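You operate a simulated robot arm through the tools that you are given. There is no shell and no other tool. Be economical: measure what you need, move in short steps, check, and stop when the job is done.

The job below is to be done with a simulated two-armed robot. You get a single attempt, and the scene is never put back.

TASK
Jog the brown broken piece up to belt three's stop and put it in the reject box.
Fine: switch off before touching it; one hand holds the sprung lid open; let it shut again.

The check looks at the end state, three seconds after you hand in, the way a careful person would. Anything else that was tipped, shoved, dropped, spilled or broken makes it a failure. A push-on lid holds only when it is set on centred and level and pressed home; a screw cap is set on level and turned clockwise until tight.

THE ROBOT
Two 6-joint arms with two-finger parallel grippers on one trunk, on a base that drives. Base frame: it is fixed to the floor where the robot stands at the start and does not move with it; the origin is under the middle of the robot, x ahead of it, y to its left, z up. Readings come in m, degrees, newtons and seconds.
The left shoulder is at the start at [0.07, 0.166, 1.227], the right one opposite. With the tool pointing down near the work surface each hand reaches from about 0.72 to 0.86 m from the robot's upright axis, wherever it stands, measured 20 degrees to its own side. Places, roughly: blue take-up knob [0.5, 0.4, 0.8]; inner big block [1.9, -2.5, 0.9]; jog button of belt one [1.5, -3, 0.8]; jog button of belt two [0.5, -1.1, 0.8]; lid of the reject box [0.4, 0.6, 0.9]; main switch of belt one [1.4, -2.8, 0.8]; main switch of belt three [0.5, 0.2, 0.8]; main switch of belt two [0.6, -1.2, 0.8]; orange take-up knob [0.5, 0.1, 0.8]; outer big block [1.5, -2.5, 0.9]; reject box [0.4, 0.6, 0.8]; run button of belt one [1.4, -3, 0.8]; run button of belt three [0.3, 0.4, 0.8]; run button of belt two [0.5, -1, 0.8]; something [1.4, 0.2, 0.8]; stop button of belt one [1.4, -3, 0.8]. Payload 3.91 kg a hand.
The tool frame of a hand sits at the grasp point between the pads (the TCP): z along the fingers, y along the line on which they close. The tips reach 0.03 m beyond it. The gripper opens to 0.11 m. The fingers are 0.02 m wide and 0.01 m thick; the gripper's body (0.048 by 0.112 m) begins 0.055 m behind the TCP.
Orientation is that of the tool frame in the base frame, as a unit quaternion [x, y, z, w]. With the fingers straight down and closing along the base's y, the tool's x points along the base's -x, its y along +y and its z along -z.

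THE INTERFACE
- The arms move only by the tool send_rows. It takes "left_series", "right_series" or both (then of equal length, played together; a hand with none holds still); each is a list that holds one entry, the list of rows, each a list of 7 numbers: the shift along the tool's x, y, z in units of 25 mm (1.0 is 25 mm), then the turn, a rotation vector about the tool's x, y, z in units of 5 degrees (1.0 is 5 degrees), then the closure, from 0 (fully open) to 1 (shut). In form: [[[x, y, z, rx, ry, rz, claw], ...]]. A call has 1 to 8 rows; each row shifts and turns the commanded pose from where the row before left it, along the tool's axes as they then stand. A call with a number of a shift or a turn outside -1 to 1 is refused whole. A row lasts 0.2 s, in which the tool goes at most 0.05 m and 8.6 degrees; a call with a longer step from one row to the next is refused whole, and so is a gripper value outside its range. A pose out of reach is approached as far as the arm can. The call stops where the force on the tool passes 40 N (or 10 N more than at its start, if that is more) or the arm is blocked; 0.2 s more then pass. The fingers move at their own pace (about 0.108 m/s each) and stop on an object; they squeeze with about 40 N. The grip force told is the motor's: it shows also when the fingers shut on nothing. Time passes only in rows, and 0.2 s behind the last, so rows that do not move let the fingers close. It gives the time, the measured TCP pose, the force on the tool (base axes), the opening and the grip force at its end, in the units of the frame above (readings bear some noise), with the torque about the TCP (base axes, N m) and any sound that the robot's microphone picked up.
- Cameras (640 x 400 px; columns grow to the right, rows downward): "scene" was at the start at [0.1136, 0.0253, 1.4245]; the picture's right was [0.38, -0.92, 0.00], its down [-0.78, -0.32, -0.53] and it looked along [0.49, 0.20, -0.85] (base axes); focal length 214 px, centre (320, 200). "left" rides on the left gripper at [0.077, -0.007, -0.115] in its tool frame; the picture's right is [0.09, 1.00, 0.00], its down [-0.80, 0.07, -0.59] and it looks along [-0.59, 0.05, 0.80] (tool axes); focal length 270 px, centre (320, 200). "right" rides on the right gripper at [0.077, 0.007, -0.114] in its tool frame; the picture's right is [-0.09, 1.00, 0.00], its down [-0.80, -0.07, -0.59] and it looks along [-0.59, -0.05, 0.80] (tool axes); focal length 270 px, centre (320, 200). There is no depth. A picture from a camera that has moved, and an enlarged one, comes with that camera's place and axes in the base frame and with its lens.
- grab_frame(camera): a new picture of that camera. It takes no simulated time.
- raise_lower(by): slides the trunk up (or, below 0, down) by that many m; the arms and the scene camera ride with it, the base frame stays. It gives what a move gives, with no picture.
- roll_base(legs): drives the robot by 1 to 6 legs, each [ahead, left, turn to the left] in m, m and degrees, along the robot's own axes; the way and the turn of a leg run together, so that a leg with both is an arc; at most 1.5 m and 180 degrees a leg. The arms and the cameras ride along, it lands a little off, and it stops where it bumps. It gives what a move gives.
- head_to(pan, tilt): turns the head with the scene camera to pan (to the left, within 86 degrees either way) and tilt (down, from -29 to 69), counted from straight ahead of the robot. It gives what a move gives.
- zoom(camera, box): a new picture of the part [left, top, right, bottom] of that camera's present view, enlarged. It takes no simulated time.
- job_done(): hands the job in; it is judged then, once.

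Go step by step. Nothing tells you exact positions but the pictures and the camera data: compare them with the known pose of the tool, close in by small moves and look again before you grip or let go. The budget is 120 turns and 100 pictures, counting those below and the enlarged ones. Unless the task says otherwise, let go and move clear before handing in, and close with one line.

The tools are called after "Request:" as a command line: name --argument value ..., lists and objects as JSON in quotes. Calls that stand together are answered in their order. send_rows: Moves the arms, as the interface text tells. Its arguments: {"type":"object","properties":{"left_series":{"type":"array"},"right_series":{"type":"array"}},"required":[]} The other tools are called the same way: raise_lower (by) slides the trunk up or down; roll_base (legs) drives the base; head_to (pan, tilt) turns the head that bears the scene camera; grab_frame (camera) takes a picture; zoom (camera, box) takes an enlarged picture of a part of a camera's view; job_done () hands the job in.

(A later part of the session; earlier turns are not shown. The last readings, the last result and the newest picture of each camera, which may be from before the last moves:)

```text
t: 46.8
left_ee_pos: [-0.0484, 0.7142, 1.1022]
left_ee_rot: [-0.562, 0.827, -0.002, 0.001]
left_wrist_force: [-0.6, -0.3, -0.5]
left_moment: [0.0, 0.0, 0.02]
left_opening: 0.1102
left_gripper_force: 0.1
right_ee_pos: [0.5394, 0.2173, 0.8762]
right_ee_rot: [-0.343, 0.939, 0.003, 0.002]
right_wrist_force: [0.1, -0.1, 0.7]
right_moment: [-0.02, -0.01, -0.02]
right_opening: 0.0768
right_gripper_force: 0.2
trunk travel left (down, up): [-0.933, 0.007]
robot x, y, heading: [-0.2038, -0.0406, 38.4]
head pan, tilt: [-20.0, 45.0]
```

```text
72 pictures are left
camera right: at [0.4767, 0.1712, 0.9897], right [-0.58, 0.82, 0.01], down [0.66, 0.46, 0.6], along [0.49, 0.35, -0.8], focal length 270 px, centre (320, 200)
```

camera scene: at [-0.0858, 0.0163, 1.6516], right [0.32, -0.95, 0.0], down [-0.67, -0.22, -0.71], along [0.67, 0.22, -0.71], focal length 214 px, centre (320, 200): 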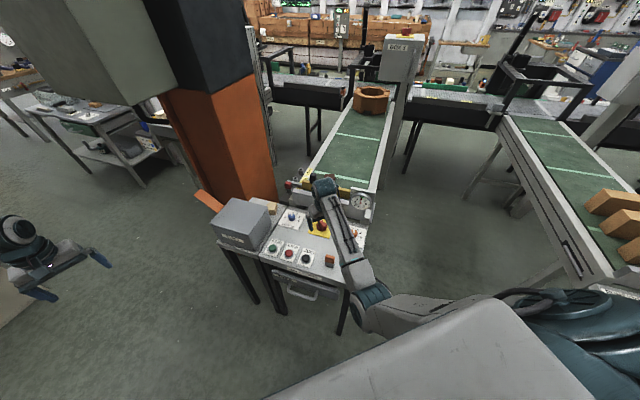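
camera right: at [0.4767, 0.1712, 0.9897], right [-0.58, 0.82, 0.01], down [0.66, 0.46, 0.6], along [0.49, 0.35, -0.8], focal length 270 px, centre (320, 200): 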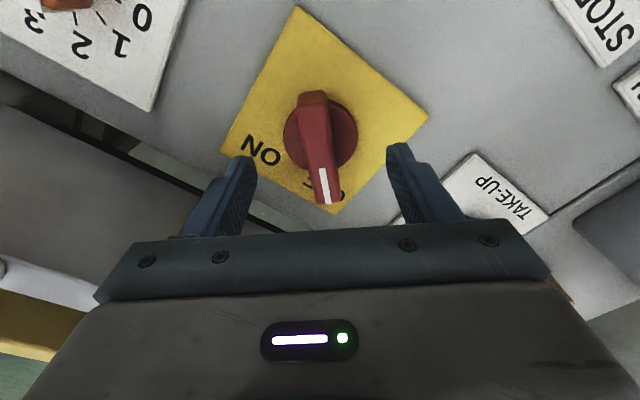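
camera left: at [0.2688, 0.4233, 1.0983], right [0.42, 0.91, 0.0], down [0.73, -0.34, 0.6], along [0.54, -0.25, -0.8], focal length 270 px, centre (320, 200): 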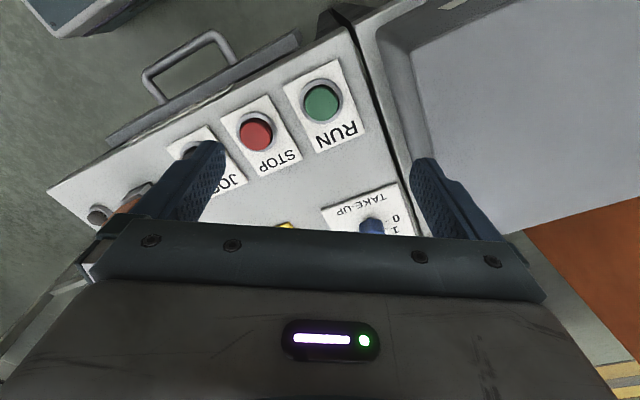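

Aligned over the knob. I'll go down 26 mm and close on the handle.

Request:
send_rows --right_series '[[[0, 0, 0.55, 0, 0, 0, 0.3], [0, 0, 0.5, 0, 0, 0, 0.3], [0, 0, 0, 0, 0, 0, 0.6], [0, 0, 0, 0, 0, 0, 0.8], [0, 0, 0, 0, 0, 0, 1], [0, 0, 0, 0, 0, 0, 1]]]'

Request:
grab_frame --camera "right"

```text
t: 48.2
left_ee_pos: [-0.0493, 0.715, 1.1022]
left_ee_rot: [-0.563, 0.827, -0.002, 0.001]
left_wrist_force: [0.6, -0.6, 0.5]
left_moment: [0.0, -0.02, 0.0]
left_opening: 0.1098
left_gripper_force: 0.0
right_ee_pos: [0.5355, 0.2143, 0.8581]
right_ee_rot: [-0.343, 0.939, 0.003, 0.002]
right_wrist_force: [-0.5, 1.0, 2.7]
right_moment: [-0.63, 0.1, 0.1]
right_opening: 0.0179
right_gripper_force: 44.7
right hand out of reach, approached as far as the arm can: row 2
trunk travel left (down, up): [-0.933, 0.007]
robot x, y, heading: [-0.1999, -0.0393, 38.5]
head pan, tilt: [-20.0, 45.0]
```

```text
71 pictures are left
camera right: at [0.4733, 0.1688, 0.9723], right [-0.58, 0.82, 0.0], down [0.66, 0.46, 0.6], along [0.49, 0.35, -0.8], focal length 270 px, centre (320, 200)
```

right: 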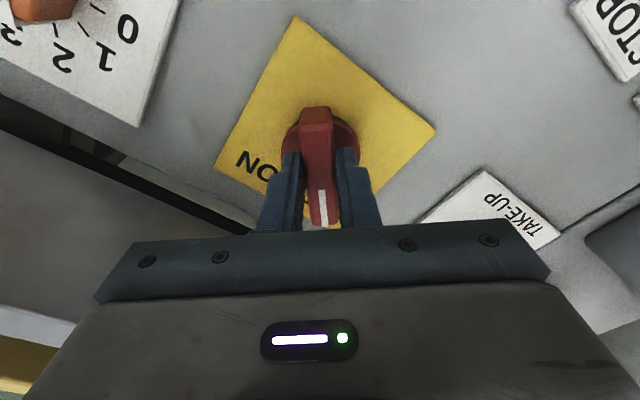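

Handle gripped at 18 mm. I turn it clockwise toward ON in 5° steps.

Request:
send_rows --right_series '[[[0, 0.017, 0, 0, 0, 1, 1], [0, 0.017, 0, 0, 0, 1, 1], [0, 0.017, 0, 0, 0, 1, 1], [0, 0.017, 0, 0, 0, 1, 1], [0, 0.017, 0, 0, 0, 1, 1], [0, 0.017, 0, 0, 0, 1, 1], [0, 0.017, 0, 0, 0, 1, 1], [0, 0.017, 0, 0, 0, 1, 1]]]'

Request:
grab_frame --camera "right"

```text
t: 50.0
left_ee_pos: [-0.0483, 0.7155, 1.1024]
left_ee_rot: [-0.563, 0.827, -0.002, 0.001]
left_wrist_force: [0.4, 0.7, -0.2]
left_moment: [0.02, 0.0, -0.01]
left_opening: 0.11
left_gripper_force: 0.1
right_ee_pos: [0.5349, 0.2172, 0.8575]
right_ee_rot: [-0.001, 1.0, 0.003, 0.0]
right_wrist_force: [3.0, 4.0, -0.1]
right_moment: [-0.53, -1.15, 0.04]
right_opening: 0.0175
right_gripper_force: 45.0
trunk travel left (down, up): [-0.933, 0.007]
robot x, y, heading: [-0.2024, -0.0444, 38.3]
head pan, tilt: [-20.0, 45.0]
```

```text
70 pictures are left
camera right: at [0.4583, 0.2234, 0.9726], right [0.09, 1.0, 0.01], down [0.8, -0.07, 0.59], along [0.59, -0.05, -0.8], focal length 270 px, centre (320, 200)
```

right: 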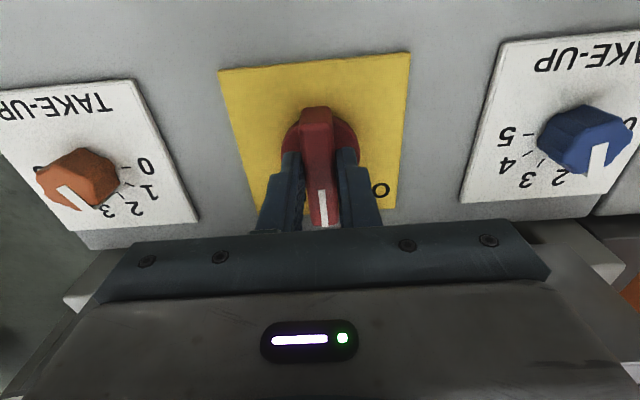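

The switch follows; another 40° brings it to ON.

Request:
send_rows --right_series '[[[0, 0.017, 0, 0, 0, 1, 1], [0, 0.017, 0, 0, 0, 1, 1], [0, 0.017, 0, 0, 0, 1, 1], [0, 0.017, 0, 0, 0, 1, 1], [0, 0.017, 0, 0, 0, 1, 1], [0, 0.017, 0, 0, 0, 1, 1], [0, 0.017, 0, 0, 0, 1, 1], [0, 0.017, 0, 0, 0, 1, 1]]]'

Request:
grab_frame --camera "right"

```text
t: 51.8
left_ee_pos: [-0.0449, 0.7155, 1.1011]
left_ee_rot: [-0.563, 0.827, -0.002, 0.0]
left_wrist_force: [-0.7, 0.4, -1.4]
left_moment: [-0.01, 0.01, -0.04]
left_opening: 0.1098
left_gripper_force: 0.0
right_ee_pos: [0.5364, 0.2199, 0.8587]
right_ee_rot: [0.34, 0.94, 0.004, -0.002]
right_wrist_force: [12.8, 10.3, -2.3]
right_moment: [-0.1, 0.12, -0.03]
right_opening: 0.0179
right_gripper_force: 45.1
trunk travel left (down, up): [-0.933, 0.007]
robot x, y, heading: [-0.2015, -0.0383, 38.5]
head pan, tilt: [-20.0, 45.0]
```

```text
69 pictures are left
camera right: at [0.4819, 0.2747, 0.9731], right [0.71, 0.71, 0.0], down [0.57, -0.57, 0.59], along [0.42, -0.41, -0.81], focal length 270 px, centre (320, 200)
```

right: 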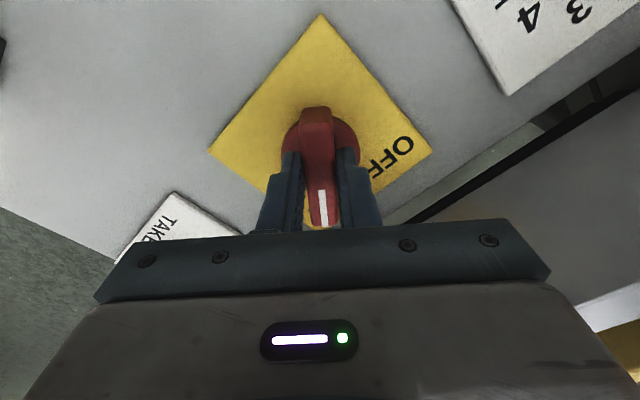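

Request:
send_rows --right_series '[[[0, 0.08, 0, 0, 0, 0.6, 1], [0, 0, 0, 0, 0, 0.6, 1], [0, 0, 0, 0, 0, 0, 1]]]'

Request:
grab_frame --camera "scene"

Request:
zoom --camera "scene" --box '[250, 170, 380, 280]'

```text
t: 52.6
left_ee_pos: [-0.0459, 0.7159, 1.1002]
left_ee_rot: [-0.563, 0.827, -0.001, 0.001]
left_wrist_force: [0.7, -0.7, -0.6]
left_moment: [0.05, 0.01, 0.03]
left_opening: 0.1102
left_gripper_force: 0.1
right_ee_pos: [0.5365, 0.2218, 0.8576]
right_ee_rot: [0.389, 0.921, 0.003, -0.002]
right_wrist_force: [14.1, 10.9, -2.6]
right_moment: [-0.2, 0.2, 0.89]
right_opening: 0.0176
right_gripper_force: 44.3
right hand out of reach, approached as far as the arm can: row 1
trunk travel left (down, up): [-0.933, 0.007]
robot x, y, heading: [-0.1999, -0.0397, 38.6]
head pan, tilt: [-20.0, 45.0]
```

```text
68 pictures are left
camera scene: at [-0.0828, 0.0198, 1.6512], right [0.32, -0.95, 0.0], down [-0.67, -0.23, -0.7], along [0.67, 0.22, -0.71], focal length 214 px, centre (320, 200)
```

scene: 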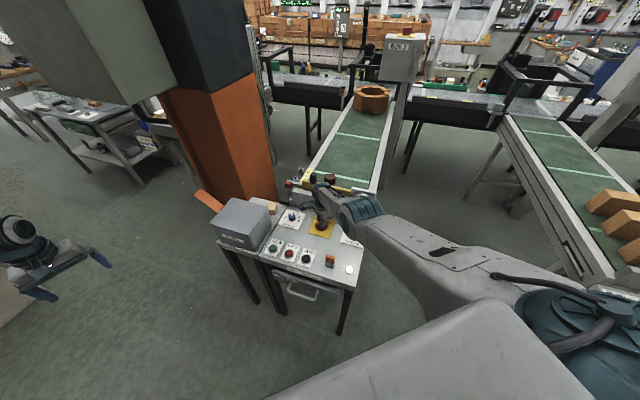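

```text
3.64 times, centred on (315, 225) of scene
camera zoom: at [-0.0828, 0.0198, 1.6512], right [0.32, -0.95, 0.0], down [-0.67, -0.23, -0.7], along [0.67, 0.22, -0.71], focal length 780 px, centre (338, 109)
```

zoom: 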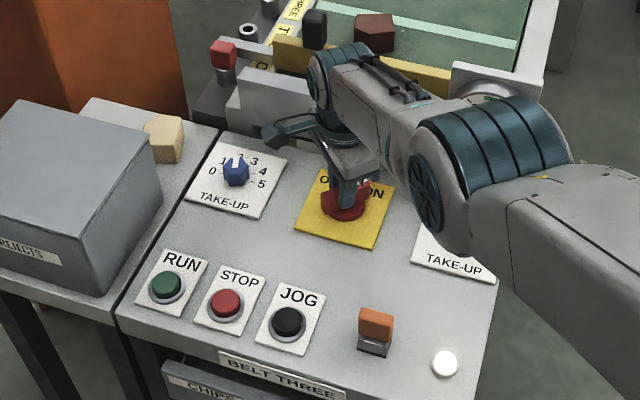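

The lamp is lit white: power is on. I release and lift the hand clear.

Request:
send_rows --right_series '[[[0, 0, 0, 0, 0, 0, 0.6], [0, 0, 0, 0, 0, 0, 0.6], [0, 0, -0.8, 0, 0, 0, 0.6], [0, 0, -1, 0, 0, 0, 0.6], [0, 0, -1, 0, 0, 0, 0.6], [0, 0, -1, 0, 0, -1, 1], [0, 0, 0, 0, 0, -1, 1], [0, 0, 0, 0, 0, -1, 1]]]'

Request:
grab_frame --camera "right"

Request:
zoom --camera "scene" --box '[250, 150, 400, 280]'

```text
t: 54.4
left_ee_pos: [-0.0476, 0.7146, 1.1022]
left_ee_rot: [-0.563, 0.827, 0.0, 0.0]
left_wrist_force: [0.1, 0.5, 1.1]
left_moment: [0.02, 0.02, 0.01]
left_opening: 0.1097
left_gripper_force: 0.1
right_ee_pos: [0.5344, 0.2192, 0.9553]
right_ee_rot: [0.264, 0.964, 0.004, -0.002]
right_wrist_force: [0.2, 0.3, -0.7]
right_moment: [0.01, 0.0, 0.01]
right_opening: 0.0
right_gripper_force: 37.8
trunk travel left (down, up): [-0.933, 0.007]
robot x, y, heading: [-0.2046, -0.0375, 38.5]
head pan, tilt: [-20.0, 45.0]
```

```text
66 pictures are left
camera right: at [0.4713, 0.2629, 1.0703], right [0.58, 0.81, 0.01], down [0.65, -0.47, 0.59], along [0.48, -0.34, -0.81], focal length 270 px, centre (320, 200)
```

right: 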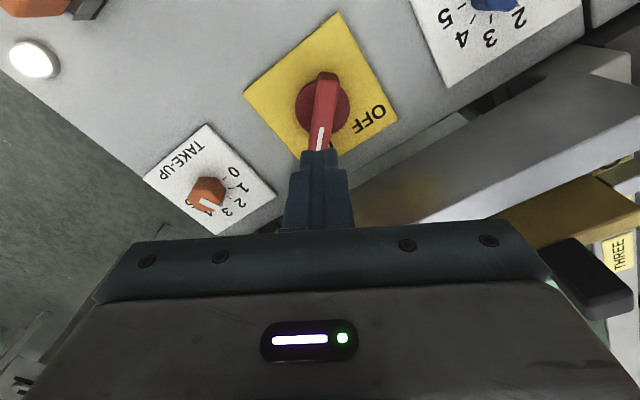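

```text
3.08 times, centred on (325, 215) of scene
camera zoom: at [-0.0865, 0.017, 1.6516], right [0.32, -0.95, 0.0], down [-0.67, -0.22, -0.71], along [0.67, 0.22, -0.71], focal length 660 px, centre (305, 154)
```

zoom: 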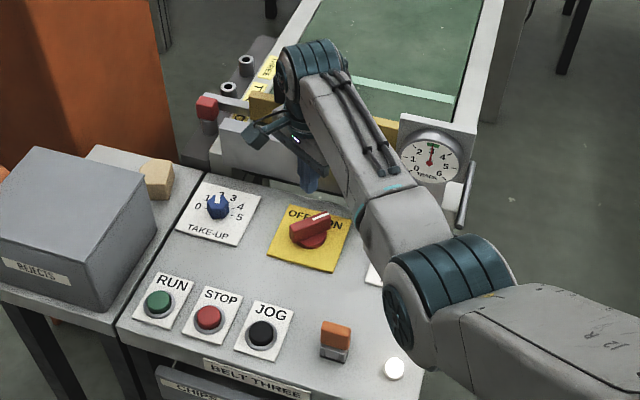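

Now to the JOG button at about (0.35, 0.23) with closed fingers.

Request:
send_rows --right_series '[[[0.935, -0.474, 0, 0, 0, 0, 1], [0.935, -0.474, 0, 0, 0, 0, 1], [0.935, -0.474, 0, 0, 0, 0, 1], [0.935, -0.474, 0, 0, 0, 0, 1], [0.935, -0.474, 0, 0, 0, 0, 1], [0.935, -0.474, 0, 0, 0, 0, 1], [0.935, -0.474, 0, 0, 0, 0, 1]]]'

Request:
grab_frame --camera "right"

Request:
zoom --camera "scene" --box '[250, 120, 430, 270]'

```text
t: 56.0
left_ee_pos: [-0.049, 0.7134, 1.1026]
left_ee_rot: [-0.562, 0.827, -0.002, 0.002]
left_wrist_force: [-0.8, 0.3, 0.6]
left_moment: [-0.02, -0.02, 0.01]
left_opening: 0.11
left_gripper_force: 0.1
right_ee_pos: [0.35, 0.2309, 0.9556]
right_ee_rot: [0.266, 0.964, 0.003, 0.0]
right_wrist_force: [-0.4, 0.3, 1.3]
right_moment: [-0.01, 0.0, 0.0]
right_opening: 0.0
right_gripper_force: 37.5
trunk travel left (down, up): [-0.933, 0.007]
robot x, y, heading: [-0.2048, -0.043, 38.6]
head pan, tilt: [-20.0, 45.0]
```

```text
64 pictures are left
camera right: at [0.2872, 0.2754, 1.0701], right [0.59, 0.81, 0.01], down [0.65, -0.47, 0.59], along [0.48, -0.34, -0.81], focal length 270 px, centre (320, 200)
```

right: 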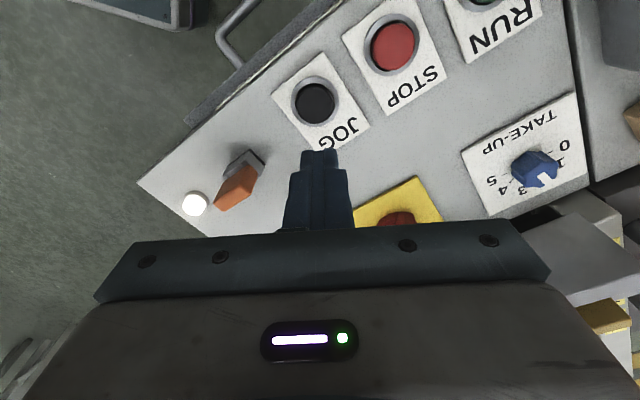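

```text
2.67 times, centred on (340, 195) of scene
camera zoom: at [-0.0885, 0.0172, 1.6518], right [0.32, -0.95, 0.0], down [-0.67, -0.22, -0.71], along [0.67, 0.22, -0.71], focal length 572 px, centre (267, 213)
```

zoom: 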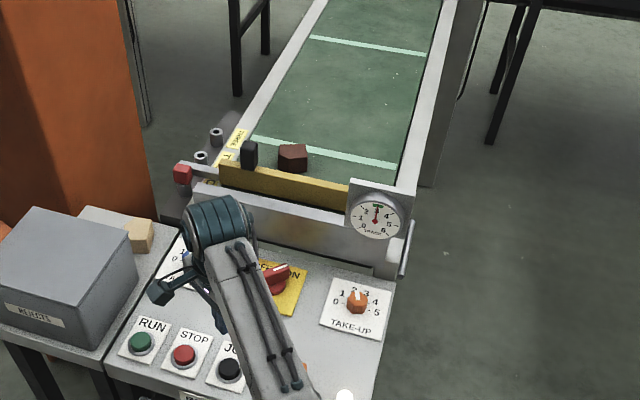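

Request:
send_rows --right_series '[[[0.14, -0.08, 1, 0, 0, 0, 1], [0, 0, 1, 0, 0, 0, 1], [0, 0, 1, 0, 0, 0, 1], [0, 0, 0.8, 0, 0, 0, 1]]]'

Request:
grab_frame --camera "right"

Request:
zoom --camera "scene" --box '[290, 150, 380, 210]'

```text
t: 57.0
left_ee_pos: [-0.0475, 0.7145, 1.1039]
left_ee_rot: [-0.563, 0.827, 0.0, 0.001]
left_wrist_force: [-0.3, -0.7, -0.1]
left_moment: [0.01, 0.02, 0.01]
left_opening: 0.1101
left_gripper_force: 0.1
right_ee_pos: [0.3483, 0.2323, 0.8591]
right_ee_rot: [0.265, 0.964, 0.004, -0.001]
right_wrist_force: [0.4, 0.0, -0.1]
right_moment: [-0.02, 0.02, -0.01]
right_opening: 0.0
right_gripper_force: 37.1
trunk travel left (down, up): [-0.933, 0.007]
robot x, y, heading: [-0.2036, -0.0384, 38.5]
head pan, tilt: [-20.0, 45.0]
```

```text
62 pictures are left
camera right: at [0.2859, 0.2761, 0.9738], right [0.59, 0.81, 0.01], down [0.65, -0.47, 0.59], along [0.48, -0.34, -0.81], focal length 270 px, centre (320, 200)
```

right: 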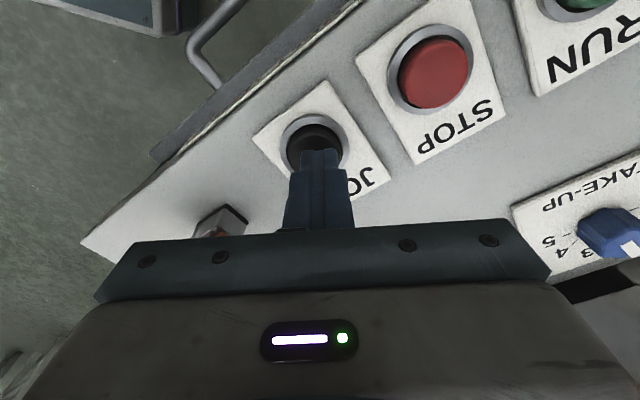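

```text
6.67 times, centred on (335, 180) of scene
camera zoom: at [-0.086, 0.0169, 1.6516], right [0.32, -0.95, 0.0], down [-0.67, -0.22, -0.71], along [0.67, 0.22, -0.71], focal length 1430 px, centre (220, 333)
```

zoom: 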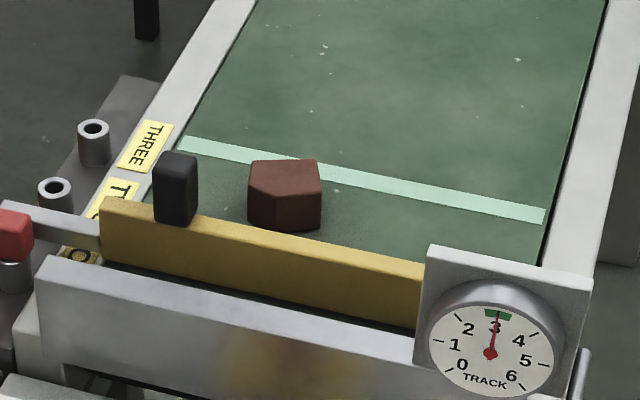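

The fingertip is just above JOG; small recentring, then a light press while watching the belt.

Request:
send_rows --right_series '[[[0.22, -0.1, 0, 0, 0, 0, 1], [0, 0, 0.2, 0, 0, 0, 1], [0, 0, 0.2, 0, 0, 0, 1], [0, 0, 0.2, 0, 0, 0, 1]]]'

Request:
zoom --camera "scene" --box '[290, 150, 380, 210]'

```text
t: 58.0
left_ee_pos: [-0.0485, 0.7137, 1.1033]
left_ee_rot: [-0.563, 0.826, 0.0, 0.003]
left_wrist_force: [-0.4, 0.5, 0.0]
left_moment: [-0.01, -0.03, -0.01]
left_opening: 0.1102
left_gripper_force: 0.0
right_ee_pos: [0.3416, 0.234, 0.8467]
right_ee_rot: [0.266, 0.964, 0.004, -0.001]
right_wrist_force: [1.1, -0.6, 7.1]
right_moment: [-0.04, -0.04, -0.02]
right_opening: 0.0
right_gripper_force: 38.1
trunk travel left (down, up): [-0.933, 0.007]
robot x, y, heading: [-0.2039, -0.0407, 38.4]
head pan, tilt: [-20.0, 45.0]
heard: click
```

```text
6.67 times, centred on (335, 180) of scene
camera zoom: at [-0.0881, 0.0162, 1.6519], right [0.32, -0.95, 0.0], down [-0.67, -0.22, -0.71], along [0.67, 0.22, -0.71], focal length 1430 px, centre (220, 333)
```

zoom: 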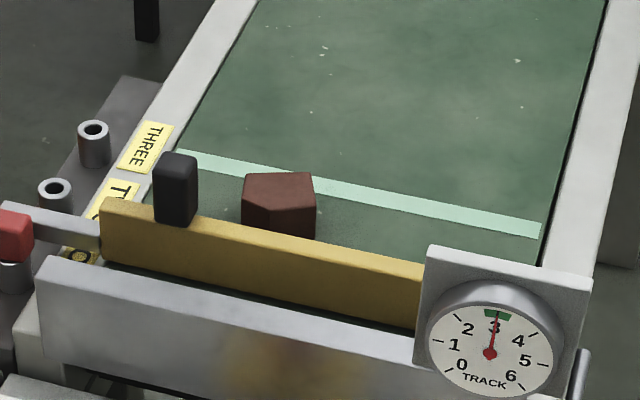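

Click heard and the belt creeps toward the stop while held. I hold a moment more and look.

Request:
send_rows --right_series '[[[0, 0, 0, 0, 0, 0, 1]]]'

Request:
zoom --camera "scene" --box '[290, 150, 380, 210]'

```text
t: 58.4
left_ee_pos: [-0.0483, 0.7136, 1.1023]
left_ee_rot: [-0.562, 0.827, -0.001, 0.001]
left_wrist_force: [-0.1, -0.2, 0.3]
left_moment: [0.02, -0.03, 0.01]
left_opening: 0.11
left_gripper_force: 0.0
right_ee_pos: [0.3404, 0.2318, 0.8462]
right_ee_rot: [0.266, 0.964, 0.004, 0.0]
right_wrist_force: [2.3, 1.0, 9.6]
right_moment: [0.01, -0.06, -0.05]
right_opening: 0.0
right_gripper_force: 37.8
trunk travel left (down, up): [-0.933, 0.007]
robot x, y, heading: [-0.2002, -0.0401, 38.3]
head pan, tilt: [-20.0, 45.0]
```

```text
6.67 times, centred on (335, 180) of scene
camera zoom: at [-0.0879, 0.0163, 1.6518], right [0.32, -0.95, 0.0], down [-0.67, -0.22, -0.71], along [0.67, 0.22, -0.71], focal length 1430 px, centre (220, 333)
```

zoom: 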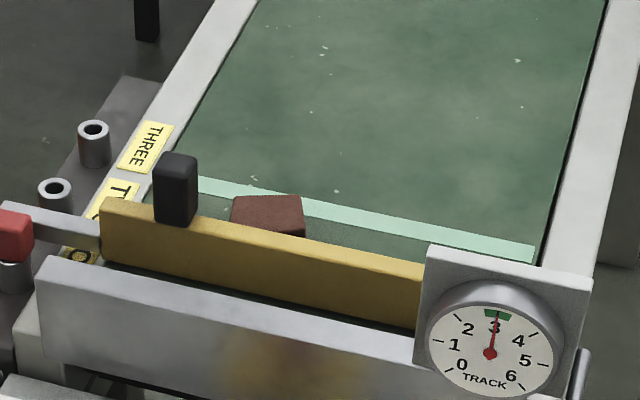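

Request:
send_rows --right_series '[[[0, 0, 0, 0, 0, 0, 1]]]'

Request:
zoom --camera "scene" --box '[290, 150, 380, 210]'

```text
t: 58.8
left_ee_pos: [-0.0488, 0.7132, 1.102]
left_ee_rot: [-0.563, 0.827, -0.001, 0.002]
left_wrist_force: [0.9, 0.3, -0.8]
left_moment: [0.01, -0.01, 0.03]
left_opening: 0.11
left_gripper_force: 0.0
right_ee_pos: [0.3413, 0.2338, 0.8455]
right_ee_rot: [0.265, 0.964, 0.004, 0.001]
right_wrist_force: [3.5, 1.9, 11.7]
right_moment: [0.04, -0.13, 0.0]
right_opening: 0.0
right_gripper_force: 37.9
trunk travel left (down, up): [-0.933, 0.007]
robot x, y, heading: [-0.2033, -0.0365, 38.7]
head pan, tilt: [-20.0, 45.0]
```

```text
6.67 times, centred on (335, 180) of scene
camera zoom: at [-0.0878, 0.0164, 1.6518], right [0.32, -0.95, 0.0], down [-0.67, -0.22, -0.71], along [0.67, 0.22, -0.71], focal length 1430 px, centre (220, 333)
```

zoom: 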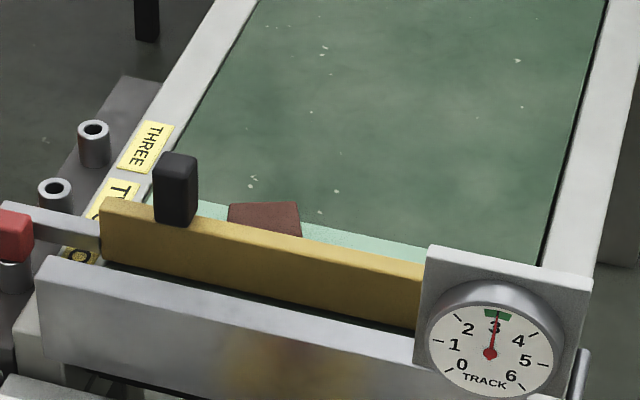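

The piece stopped while the belt stripe went on: it's at the stop. I release JOG and lift.

Request:
send_rows --right_series '[[[0, 0, -1, 0, 0, 0, 1], [0, 0, -1, 0, 0, 0, 1], [0, 0, -1, 0, 0, 0, 1], [0, 0, -1, 0, 0, 0, 0.6], [0, 0, -0.4, 0, 0, 0, 0.6]]]'

Request:
zoom --camera "scene" --box '[290, 150, 380, 210]'

```text
t: 60.0
left_ee_pos: [-0.0486, 0.7134, 1.1026]
left_ee_rot: [-0.563, 0.827, -0.002, 0.001]
left_wrist_force: [0.3, 1.1, -0.3]
left_moment: [-0.02, 0.0, 0.0]
left_opening: 0.1101
left_gripper_force: 0.1
right_ee_pos: [0.3411, 0.2326, 0.9554]
right_ee_rot: [0.265, 0.964, 0.003, -0.001]
right_wrist_force: [0.7, 1.0, 0.7]
right_moment: [0.02, -0.01, -0.04]
right_opening: 0.0439
right_gripper_force: 0.0
trunk travel left (down, up): [-0.933, 0.007]
robot x, y, heading: [-0.2027, -0.0345, 38.6]
head pan, tilt: [-20.0, 45.0]
```

```text
6.67 times, centred on (335, 180) of scene
camera zoom: at [-0.0873, 0.0167, 1.6516], right [0.32, -0.95, 0.0], down [-0.67, -0.22, -0.71], along [0.67, 0.22, -0.71], focal length 1430 px, centre (220, 333)
```

zoom: 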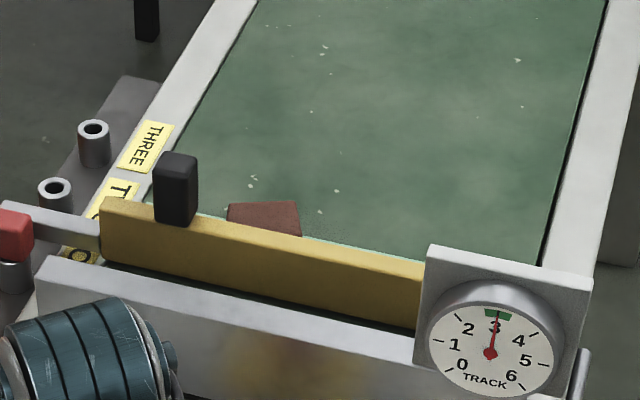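

Back to the main switch.

Request:
send_rows --right_series '[[[-0.993, 0.51, 0, 0, 0, 0, 0.5], [-0.993, 0.51, 0, 0, 0, 0, 0.5], [-0.993, 0.51, 0, 0, 0, 0, 0.5], [-0.993, 0.51, 0, 0, 0, 0, 0.5], [-0.993, 0.51, 0, 0, 0, 0, 0.5], [-0.993, 0.51, 0, 0, 0, 0, 0.5], [-0.993, 0.51, 0, 0, 0, 0, 0.5]]]'

Request:
send_rows --right_series '[[[0, 0, 0.5, 0, 0, 1, 0.5], [0, 0, 0.5, 0, 0, 1, 0.5], [0, 0, 0.5, 0, 0, 1, 0.5], [0, 0, 0.5, 0, 0, 0, 0.5], [0, 0, 0.5, 0, 0, 0, 0.5], [0, 0, 0.5, 0, 0, 0, 0.5]]]'

Request:
grab_frame --camera "right"

```text
t: 61.6
left_ee_pos: [-0.0464, 0.7144, 1.1024]
left_ee_rot: [-0.563, 0.827, -0.001, 0.001]
left_wrist_force: [-0.4, 0.5, 1.0]
left_moment: [0.0, 0.0, 0.02]
left_opening: 0.1099
left_gripper_force: 0.1
right_ee_pos: [0.5353, 0.2232, 0.955]
right_ee_rot: [0.264, 0.964, 0.003, -0.001]
right_wrist_force: [-0.2, 0.6, -0.4]
right_moment: [0.0, 0.01, 0.01]
right_opening: 0.0551
right_gripper_force: 0.1
trunk travel left (down, up): [-0.933, 0.007]
robot x, y, heading: [-0.202, -0.0406, 38.5]
head pan, tilt: [-20.0, 45.0]
```

```text
t: 63.0
left_ee_pos: [-0.0479, 0.7149, 1.1014]
left_ee_rot: [-0.563, 0.826, -0.002, 0.001]
left_wrist_force: [0.2, -0.4, 0.9]
left_moment: [0.03, -0.02, -0.03]
left_opening: 0.1099
left_gripper_force: 0.0
right_ee_pos: [0.5367, 0.2212, 0.8813]
right_ee_rot: [0.389, 0.921, 0.004, -0.001]
right_wrist_force: [0.1, 0.1, 0.1]
right_moment: [-0.03, 0.0, 0.0]
right_opening: 0.0549
right_gripper_force: 0.1
trunk travel left (down, up): [-0.933, 0.007]
robot x, y, heading: [-0.2038, -0.0393, 38.7]
head pan, tilt: [-20.0, 45.0]
```

```text
56 pictures are left
camera right: at [0.4877, 0.2804, 0.9956], right [0.78, 0.63, 0.01], down [0.51, -0.63, 0.59], along [0.38, -0.45, -0.81], focal length 270 px, centre (320, 200)
```

right: 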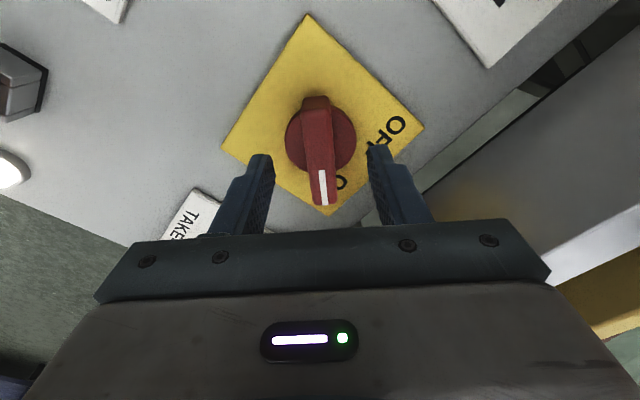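

Lined up. Down, close on the handle, and turn back counter-clockwise.

Request:
send_rows --right_series '[[[0, 0, 0.5, 0, 0, 0, 0.5], [0, 0, 0.4, 0, 0, 0, 0.5], [0, 0, 0, 0, 0, 0, 0.8], [0, 0, 0, 0, 0, 0, 1], [0, 0, 0, 0, 0, 0, 1]]]'

Request:
send_rows --right_series '[[[0, -0.017, 0, 0, 0, -1, 1], [0, -0.017, 0, 0, 0, -1, 1], [0, -0.017, 0, 0, 0, -1, 1], [0, -0.017, 0, 0, 0, -1, 1], [0, -0.017, 0, 0, 0, -1, 1], [0, -0.017, 0, 0, 0, -1, 1], [0, -0.017, 0, 0, 0, -1, 1], [0, -0.017, 0, 0, 0, -1, 1]]]'

Request:
send_rows --right_series '[[[0, -0.017, 0, 0, 0, -1, 1], [0, -0.017, 0, 0, 0, -1, 1], [0, -0.017, 0, 0, 0, -1, 1], [0, -0.017, 0, 0, 0, -1, 1], [0, -0.017, 0, 0, 0, -1, 1], [0, -0.017, 0, 0, 0, -1, 1], [0, -0.017, 0, 0, 0, -1, 1], [0, -0.017, 0, 0, 0, -1, 1]]]'

Request:
grab_frame --camera "right"

```text
t: 64.2
left_ee_pos: [-0.045, 0.7166, 1.1015]
left_ee_rot: [-0.563, 0.827, -0.001, 0.0]
left_wrist_force: [0.3, -1.0, 0.0]
left_moment: [-0.01, 0.02, -0.01]
left_opening: 0.11
left_gripper_force: 0.0
right_ee_pos: [0.5352, 0.2212, 0.8614]
right_ee_rot: [0.389, 0.921, 0.005, 0.0]
right_wrist_force: [18.0, 13.8, 3.8]
right_moment: [0.28, 0.36, 0.66]
right_opening: 0.0179
right_gripper_force: 45.0
right hand out of reach, approached as far as the arm can: row 2
trunk travel left (down, up): [-0.933, 0.007]
robot x, y, heading: [-0.2063, -0.0385, 38.3]
head pan, tilt: [-20.0, 45.0]
```

```text
t: 66.0
left_ee_pos: [-0.0472, 0.7162, 1.1002]
left_ee_rot: [-0.562, 0.827, -0.002, 0.0]
left_wrist_force: [0.4, 0.1, -0.4]
left_moment: [-0.01, -0.01, 0.01]
left_opening: 0.11
left_gripper_force: 0.1
right_ee_pos: [0.5328, 0.2178, 0.8595]
right_ee_rot: [0.05, 0.999, 0.003, 0.001]
right_wrist_force: [18.7, 13.1, 12.1]
right_moment: [-0.14, 0.66, 0.05]
right_opening: 0.0178
right_gripper_force: 45.0
trunk travel left (down, up): [-0.933, 0.007]
robot x, y, heading: [-0.2062, -0.0399, 38.6]
head pan, tilt: [-20.0, 45.0]
```

```text
t: 67.8
left_ee_pos: [-0.0456, 0.7144, 1.1016]
left_ee_rot: [-0.562, 0.827, -0.001, -0.001]
left_wrist_force: [-0.7, -0.2, -0.5]
left_moment: [0.02, 0.01, 0.03]
left_opening: 0.1102
left_gripper_force: 0.1
right_ee_pos: [0.5355, 0.2146, 0.8605]
right_ee_rot: [-0.295, 0.955, 0.003, 0.001]
right_wrist_force: [22.0, 9.8, 11.3]
right_moment: [-0.59, 0.11, 0.08]
right_opening: 0.0176
right_gripper_force: 45.2
trunk travel left (down, up): [-0.933, 0.007]
robot x, y, heading: [-0.2067, -0.0403, 38.4]
head pan, tilt: [-20.0, 45.0]
```

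```text
55 pictures are left
camera right: at [0.4676, 0.1754, 0.9741], right [-0.49, 0.87, 0.01], down [0.7, 0.39, 0.6], along [0.52, 0.3, -0.8], focal length 270 px, centre (320, 200)
```

right: 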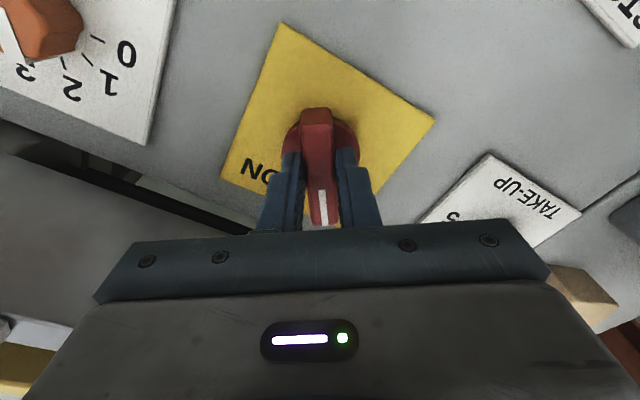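

Request:
send_rows --right_series '[[[0, 0, 0, 0, 0, -0.8, 1], [0, 0, 0, 0, 0, -0.8, 1], [0, 0, 0, 0, 0, 0, 1]]]'

Request:
zoom --camera "scene" --box '[260, 150, 400, 280]'

```text
t: 68.6
left_ee_pos: [-0.0449, 0.7154, 1.1013]
left_ee_rot: [-0.563, 0.826, -0.001, 0.001]
left_wrist_force: [-0.3, -0.1, -0.2]
left_moment: [0.01, 0.02, -0.03]
left_opening: 0.11
left_gripper_force: 0.1
right_ee_pos: [0.5336, 0.2128, 0.8605]
right_ee_rot: [-0.361, 0.933, 0.003, 0.003]
right_wrist_force: [25.9, 7.3, 11.7]
right_moment: [-0.72, -0.24, -0.02]
right_opening: 0.0181
right_gripper_force: 45.2
trunk travel left (down, up): [-0.933, 0.007]
robot x, y, heading: [-0.2055, -0.0409, 38.3]
head pan, tilt: [-20.0, 45.0]
```

```text
3.08 times, centred on (330, 215) of scene
camera zoom: at [-0.0837, 0.0177, 1.6514], right [0.32, -0.95, 0.0], down [-0.67, -0.22, -0.71], along [0.67, 0.22, -0.71], focal length 660 px, centre (289, 154)
```

zoom: 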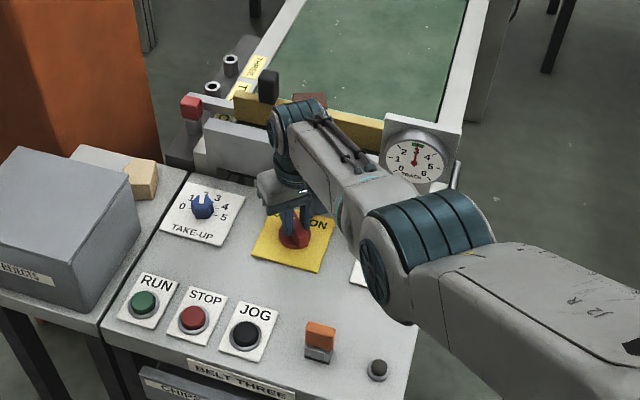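

Lamp is dark: power off. I nudge to the full OFF stop, then release and lift.

Request:
send_rows --right_series '[[[0, 0, 0, 0, 0, -0.7, 1], [0, 0, 0, 0, 0, 0, 1], [0, 0, 0, 0, 0, 0, 0.5], [0, 0, 0, 0, 0, 0, 0.5], [0, 0, -1, 0, 0, 0, 0.5], [0, 0, -1, 0, 0, 0, 0.5], [0, 0, -1, 0, 0, 0, 0.3], [0, 0, -1, 0, 0, 0, 0]]]'

Request:
grab_frame --camera "right"

```text
t: 70.4
left_ee_pos: [-0.0477, 0.7147, 1.1025]
left_ee_rot: [-0.563, 0.826, -0.001, 0.002]
left_wrist_force: [0.0, -1.5, 0.2]
left_moment: [-0.03, 0.03, 0.02]
left_opening: 0.1102
left_gripper_force: 0.2
right_ee_pos: [0.5307, 0.2115, 0.9605]
right_ee_rot: [-0.388, 0.922, 0.003, 0.002]
right_wrist_force: [-0.6, -0.2, 0.1]
right_moment: [-0.03, 0.0, 0.0]
right_opening: 0.1103
right_gripper_force: 0.1
trunk travel left (down, up): [-0.933, 0.007]
robot x, y, heading: [-0.2043, -0.0391, 38.4]
head pan, tilt: [-20.0, 45.0]
```

```text
53 pictures are left
camera right: at [0.4734, 0.16, 1.0734], right [-0.65, 0.76, 0.0], down [0.61, 0.52, 0.6], along [0.45, 0.39, -0.8], focal length 270 px, centre (320, 200)
```

right: 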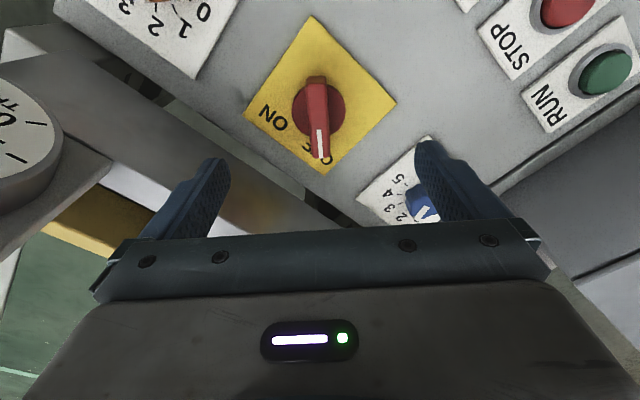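

Switch is back at OFF. Next the piece, about (0.82, 0.27): I raise the hand and bring the base forward beside the panel front.

Request:
send_rows --right_series '[[[0, 0, -1, 0, 0, 0, 0], [0, 0, -1, 0, 0, 0, 0], [0, 0, -1, 0, 0, 0, 0], [0, 0, -0.6, 0, 0, 0, 0]]]'

Request:
roll_base --legs '[[0, 0, -8], [0.2, -0.04, 0]]'

Request:
grab_frame --camera "scene"

Request:
grab_frame --camera "right"

```text
t: 71.4
left_ee_pos: [-0.0483, 0.7137, 1.1025]
left_ee_rot: [-0.563, 0.827, -0.002, 0.0]
left_wrist_force: [-0.1, -0.1, -0.3]
left_moment: [0.04, 0.0, -0.01]
left_opening: 0.1099
left_gripper_force: 0.0
right_ee_pos: [0.5301, 0.2124, 1.0515]
right_ee_rot: [-0.389, 0.921, 0.003, 0.003]
right_wrist_force: [0.6, 0.0, -0.4]
right_moment: [0.0, 0.0, -0.01]
right_opening: 0.11
right_gripper_force: 0.0
trunk travel left (down, up): [-0.933, 0.007]
robot x, y, heading: [-0.2028, -0.0391, 38.6]
head pan, tilt: [-20.0, 45.0]
```

```text
t: 73.8
left_ee_pos: [0.2455, 0.7565, 1.0996]
left_ee_rot: [-0.504, 0.864, -0.002, 0.0]
left_wrist_force: [0.9, -0.3, -0.3]
left_moment: [0.04, 0.03, -0.01]
left_opening: 0.1099
left_gripper_force: 0.1
right_ee_pos: [0.7496, 0.1796, 1.0471]
right_ee_rot: [-0.325, 0.946, 0.003, 0.0]
right_wrist_force: [1.3, 0.6, -0.5]
right_moment: [-0.04, 0.04, 0.0]
right_opening: 0.1102
right_gripper_force: 0.1
trunk travel left (down, up): [-0.933, 0.007]
robot x, y, heading: [-0.0131, 0.0269, 30.7]
head pan, tilt: [-20.0, 45.0]
stopped in leg 2: the robot was blocked; the commanded pose is now the measured one
```

```text
52 pictures are left
camera scene: at [0.1131, 0.0717, 1.651], right [0.18, -0.98, 0.0], down [-0.7, -0.13, -0.7], along [0.69, 0.13, -0.71], focal length 214 px, centre (320, 200)
```

scene: 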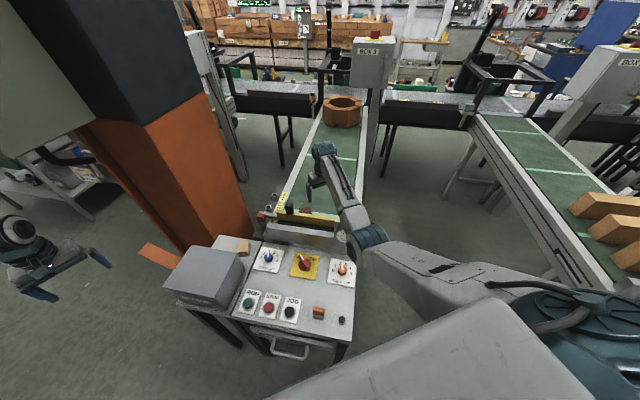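

```text
51 pictures are left
camera right: at [0.6861, 0.1368, 1.1617], right [-0.54, 0.84, 0.0], down [0.68, 0.43, 0.59], along [0.5, 0.33, -0.8], focal length 270 px, centre (320, 200)
```

right: 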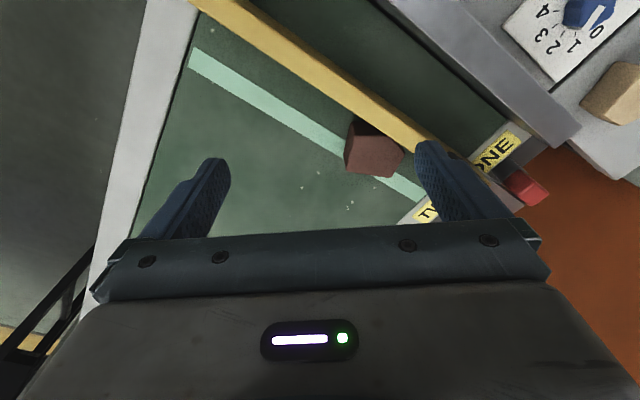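

The base touched something at the end; I'll back off 1 cm. The piece sits against the yellow bar; zooming in to pick a grip.

Request:
roll_base --legs '[[-0.01, 0, 0]]'

Request:
send_rows --right_series '[[[-0.3, 1, 0.2, 0, 0, 0, 0], [-0.3, 1, 0.2, 0, 0, 0, 0], [-0.3, 1, 0.2, 0, 0, 0, 0], [0, 0, 0, 0, 0, 0, 0]]]'

Request:
zoom --camera "right" --box '[160, 0, 480, 200]'

```text
t: 74.5
left_ee_pos: [0.2362, 0.7514, 1.0995]
left_ee_rot: [-0.505, 0.863, -0.001, 0.001]
left_wrist_force: [0.6, 0.7, 0.1]
left_moment: [-0.06, 0.01, -0.02]
left_opening: 0.1101
left_gripper_force: 0.0
right_ee_pos: [0.7415, 0.1748, 1.0476]
right_ee_rot: [-0.324, 0.946, 0.004, 0.0]
right_wrist_force: [0.4, 0.5, 0.0]
right_moment: [-0.03, 0.03, 0.02]
right_opening: 0.11
right_gripper_force: 0.0
trunk travel left (down, up): [-0.933, 0.007]
robot x, y, heading: [-0.0246, 0.0258, 31.0]
head pan, tilt: [-20.0, 45.0]
```

```text
t: 75.5
left_ee_pos: [0.2318, 0.7493, 1.1031]
left_ee_rot: [-0.505, 0.863, -0.001, 0.002]
left_wrist_force: [-1.3, 0.1, -0.8]
left_moment: [0.01, -0.03, 0.01]
left_opening: 0.1103
left_gripper_force: 0.1
right_ee_pos: [0.71, 0.244, 1.0354]
right_ee_rot: [-0.324, 0.946, 0.002, 0.002]
right_wrist_force: [0.1, -0.7, 0.4]
right_moment: [0.01, -0.04, -0.03]
right_opening: 0.1099
right_gripper_force: 0.1
trunk travel left (down, up): [-0.933, 0.007]
robot x, y, heading: [-0.0231, 0.0236, 30.8]
head pan, tilt: [-20.0, 45.0]
```

```text
2.00 times, centred on (320, 100) of right
camera zoom: at [0.6453, 0.2013, 1.1498], right [-0.54, 0.84, 0.0], down [0.67, 0.43, 0.6], along [0.5, 0.33, -0.8], focal length 541 px, centre (320, 400)
```

zoom: 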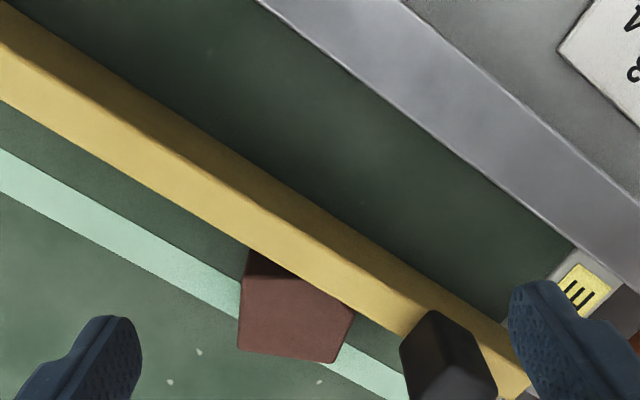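

Triangulated: piece top at about (0.774, 0.270, 0.875), ~6 cm wide, a black block ~2.5 cm to its left. I move above it at z≈0.97.

Request:
send_rows --right_series '[[[-0.89, -0.25, 0.6, 0, 0, 0, 0], [-0.89, -0.25, 0.6, 0, 0, 0, 0], [-0.89, -0.25, 0.6, 0, 0, 0, 0], [0, 0, 0.6, 0, 0, 0, 0]]]'

Request:
zoom --camera "right" --box '[160, 40, 480, 240]'

```text
t: 76.5
left_ee_pos: [0.2308, 0.7494, 1.1048]
left_ee_rot: [-0.505, 0.863, -0.001, 0.002]
left_wrist_force: [0.1, -0.3, 0.5]
left_moment: [0.01, 0.02, -0.01]
left_opening: 0.11
left_gripper_force: 0.0
right_ee_pos: [0.7595, 0.265, 0.995]
right_ee_rot: [-0.323, 0.946, 0.006, 0.011]
right_wrist_force: [10.1, 2.6, 38.0]
right_moment: [1.92, 1.06, -0.91]
right_opening: 0.1078
right_gripper_force: 0.0
right hand out of reach, approached as far as the arm can: row 3
trunk travel left (down, up): [-0.933, 0.007]
robot x, y, heading: [-0.0263, 0.0274, 30.7]
head pan, tilt: [-20.0, 45.0]
```

```text
2.00 times, centred on (320, 140) of right
camera zoom: at [0.6935, 0.2213, 1.1073], right [-0.54, 0.84, 0.0], down [0.67, 0.42, 0.61], along [0.51, 0.33, -0.79], focal length 541 px, centre (320, 320)
```

zoom: 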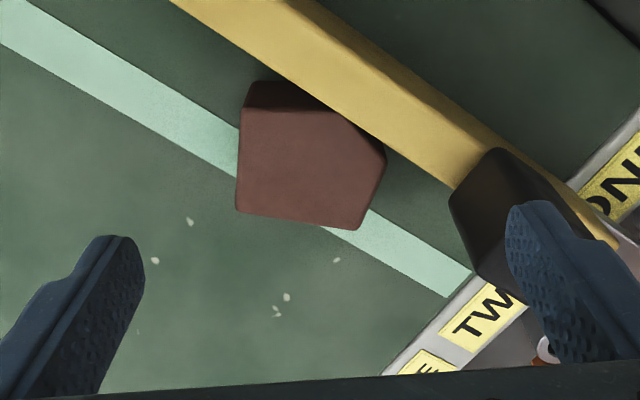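

The right finger is pressing on the black block (38 N). I lift at once and check it.

Request:
send_rows --right_series '[[[0, 0, -1, 0, 0, 0, 0], [0, -0.6, -1, 0, 0, 0, 0.3], [0, -0.6, 0, 0, 0, 0, 0.3]]]'

Request:
grab_frame --camera "right"

Request:
zoom --camera "scene" --box '[240, 160, 380, 260]'

```text
t: 77.3
left_ee_pos: [0.2333, 0.7497, 1.1017]
left_ee_rot: [-0.505, 0.863, -0.001, 0.001]
left_wrist_force: [-0.9, -0.9, 0.0]
left_moment: [0.04, 0.01, -0.03]
left_opening: 0.1101
left_gripper_force: 0.0
right_ee_pos: [0.7802, 0.2385, 1.0331]
right_ee_rot: [-0.325, 0.946, 0.003, 0.001]
right_wrist_force: [0.3, 0.2, -0.6]
right_moment: [0.02, 0.0, 0.01]
right_opening: 0.0769
right_gripper_force: 0.2
trunk travel left (down, up): [-0.933, 0.007]
robot x, y, heading: [-0.0226, 0.0246, 30.6]
head pan, tilt: [-20.0, 45.0]
```

```text
48 pictures are left
camera right: at [0.715, 0.1961, 1.1469], right [-0.54, 0.84, 0.0], down [0.68, 0.43, 0.6], along [0.5, 0.33, -0.8], focal length 270 px, centre (320, 200)
```

right: 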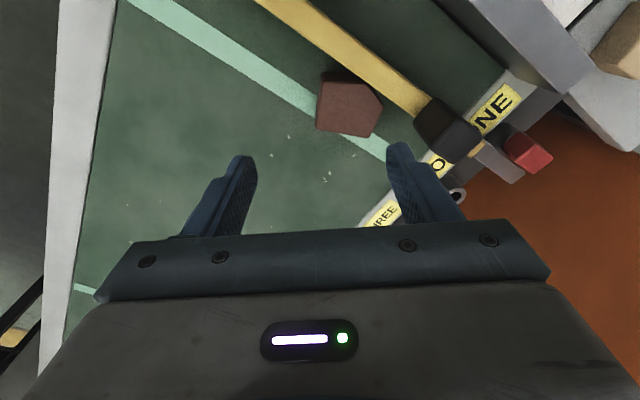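

```text
4.00 times, centred on (310, 210) of scene
camera zoom: at [0.0988, 0.0632, 1.6516], right [0.18, -0.98, 0.0], down [-0.69, -0.13, -0.71], along [0.7, 0.13, -0.71], focal length 858 px, centre (360, 160)
```

zoom: 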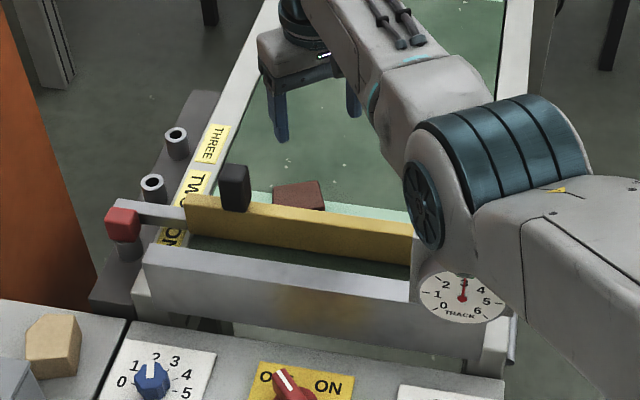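

The block is undisturbed. Lowering here would put the elbow into the dial, so I'll approach from the belt's open right side instead: back out, face left (+y), and check the corridor.

Request:
roll_base --legs '[[-0.3, 0, 0], [0, 0, 59], [-0.34, 0, 0]]'

Request:
head_to --pan -80 --tilt 45

Request:
grab_frame --camera "scene"

```text
t: 78.9
left_ee_pos: [0.0749, 0.658, 1.1024]
left_ee_rot: [-0.505, 0.863, -0.002, 0.001]
left_wrist_force: [-0.4, -0.3, 0.2]
left_moment: [0.0, 0.01, 0.0]
left_opening: 0.11
left_gripper_force: 0.1
right_ee_pos: [0.6268, 0.1507, 1.0342]
right_ee_rot: [-0.328, 0.944, 0.007, 0.013]
right_wrist_force: [0.5, 0.0, -0.1]
right_moment: [0.01, 0.02, 0.01]
right_opening: 0.077
right_gripper_force: 0.1
trunk travel left (down, up): [-0.933, 0.007]
robot x, y, heading: [-0.1839, -0.0695, 30.3]
head pan, tilt: [-20.0, 45.0]
stopped in leg 1: the force on the tool passed its limit at 138 N (the readings are from after the stop); the commanded pose is now the measured one
```

```text
t: 80.2
left_ee_pos: [0.0765, 0.657, 1.103]
left_ee_rot: [-0.504, 0.864, -0.001, 0.001]
left_wrist_force: [-0.1, 0.4, 0.7]
left_moment: [0.06, 0.02, 0.01]
left_opening: 0.1099
left_gripper_force: 0.1
right_ee_pos: [0.6262, 0.1499, 1.0341]
right_ee_rot: [-0.328, 0.945, 0.007, 0.013]
right_wrist_force: [4.9, 4.3, -2.1]
right_moment: [0.19, -0.06, 0.21]
right_opening: 0.0774
right_gripper_force: 0.7
trunk travel left (down, up): [-0.933, 0.007]
robot x, y, heading: [-0.1792, -0.0688, 30.5]
head pan, tilt: [-80.0, 45.0]
```

```text
46 pictures are left
camera scene: at [-0.0844, -0.105, 1.6515], right [-0.76, -0.65, 0.0], down [-0.46, 0.54, -0.71], along [0.46, -0.54, -0.71], focal length 214 px, centre (320, 200)
```

scene: 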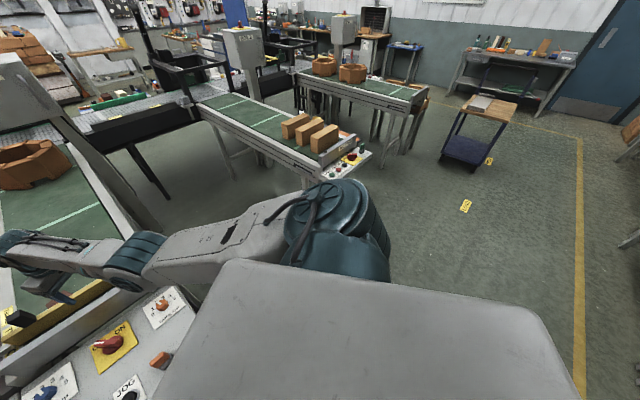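

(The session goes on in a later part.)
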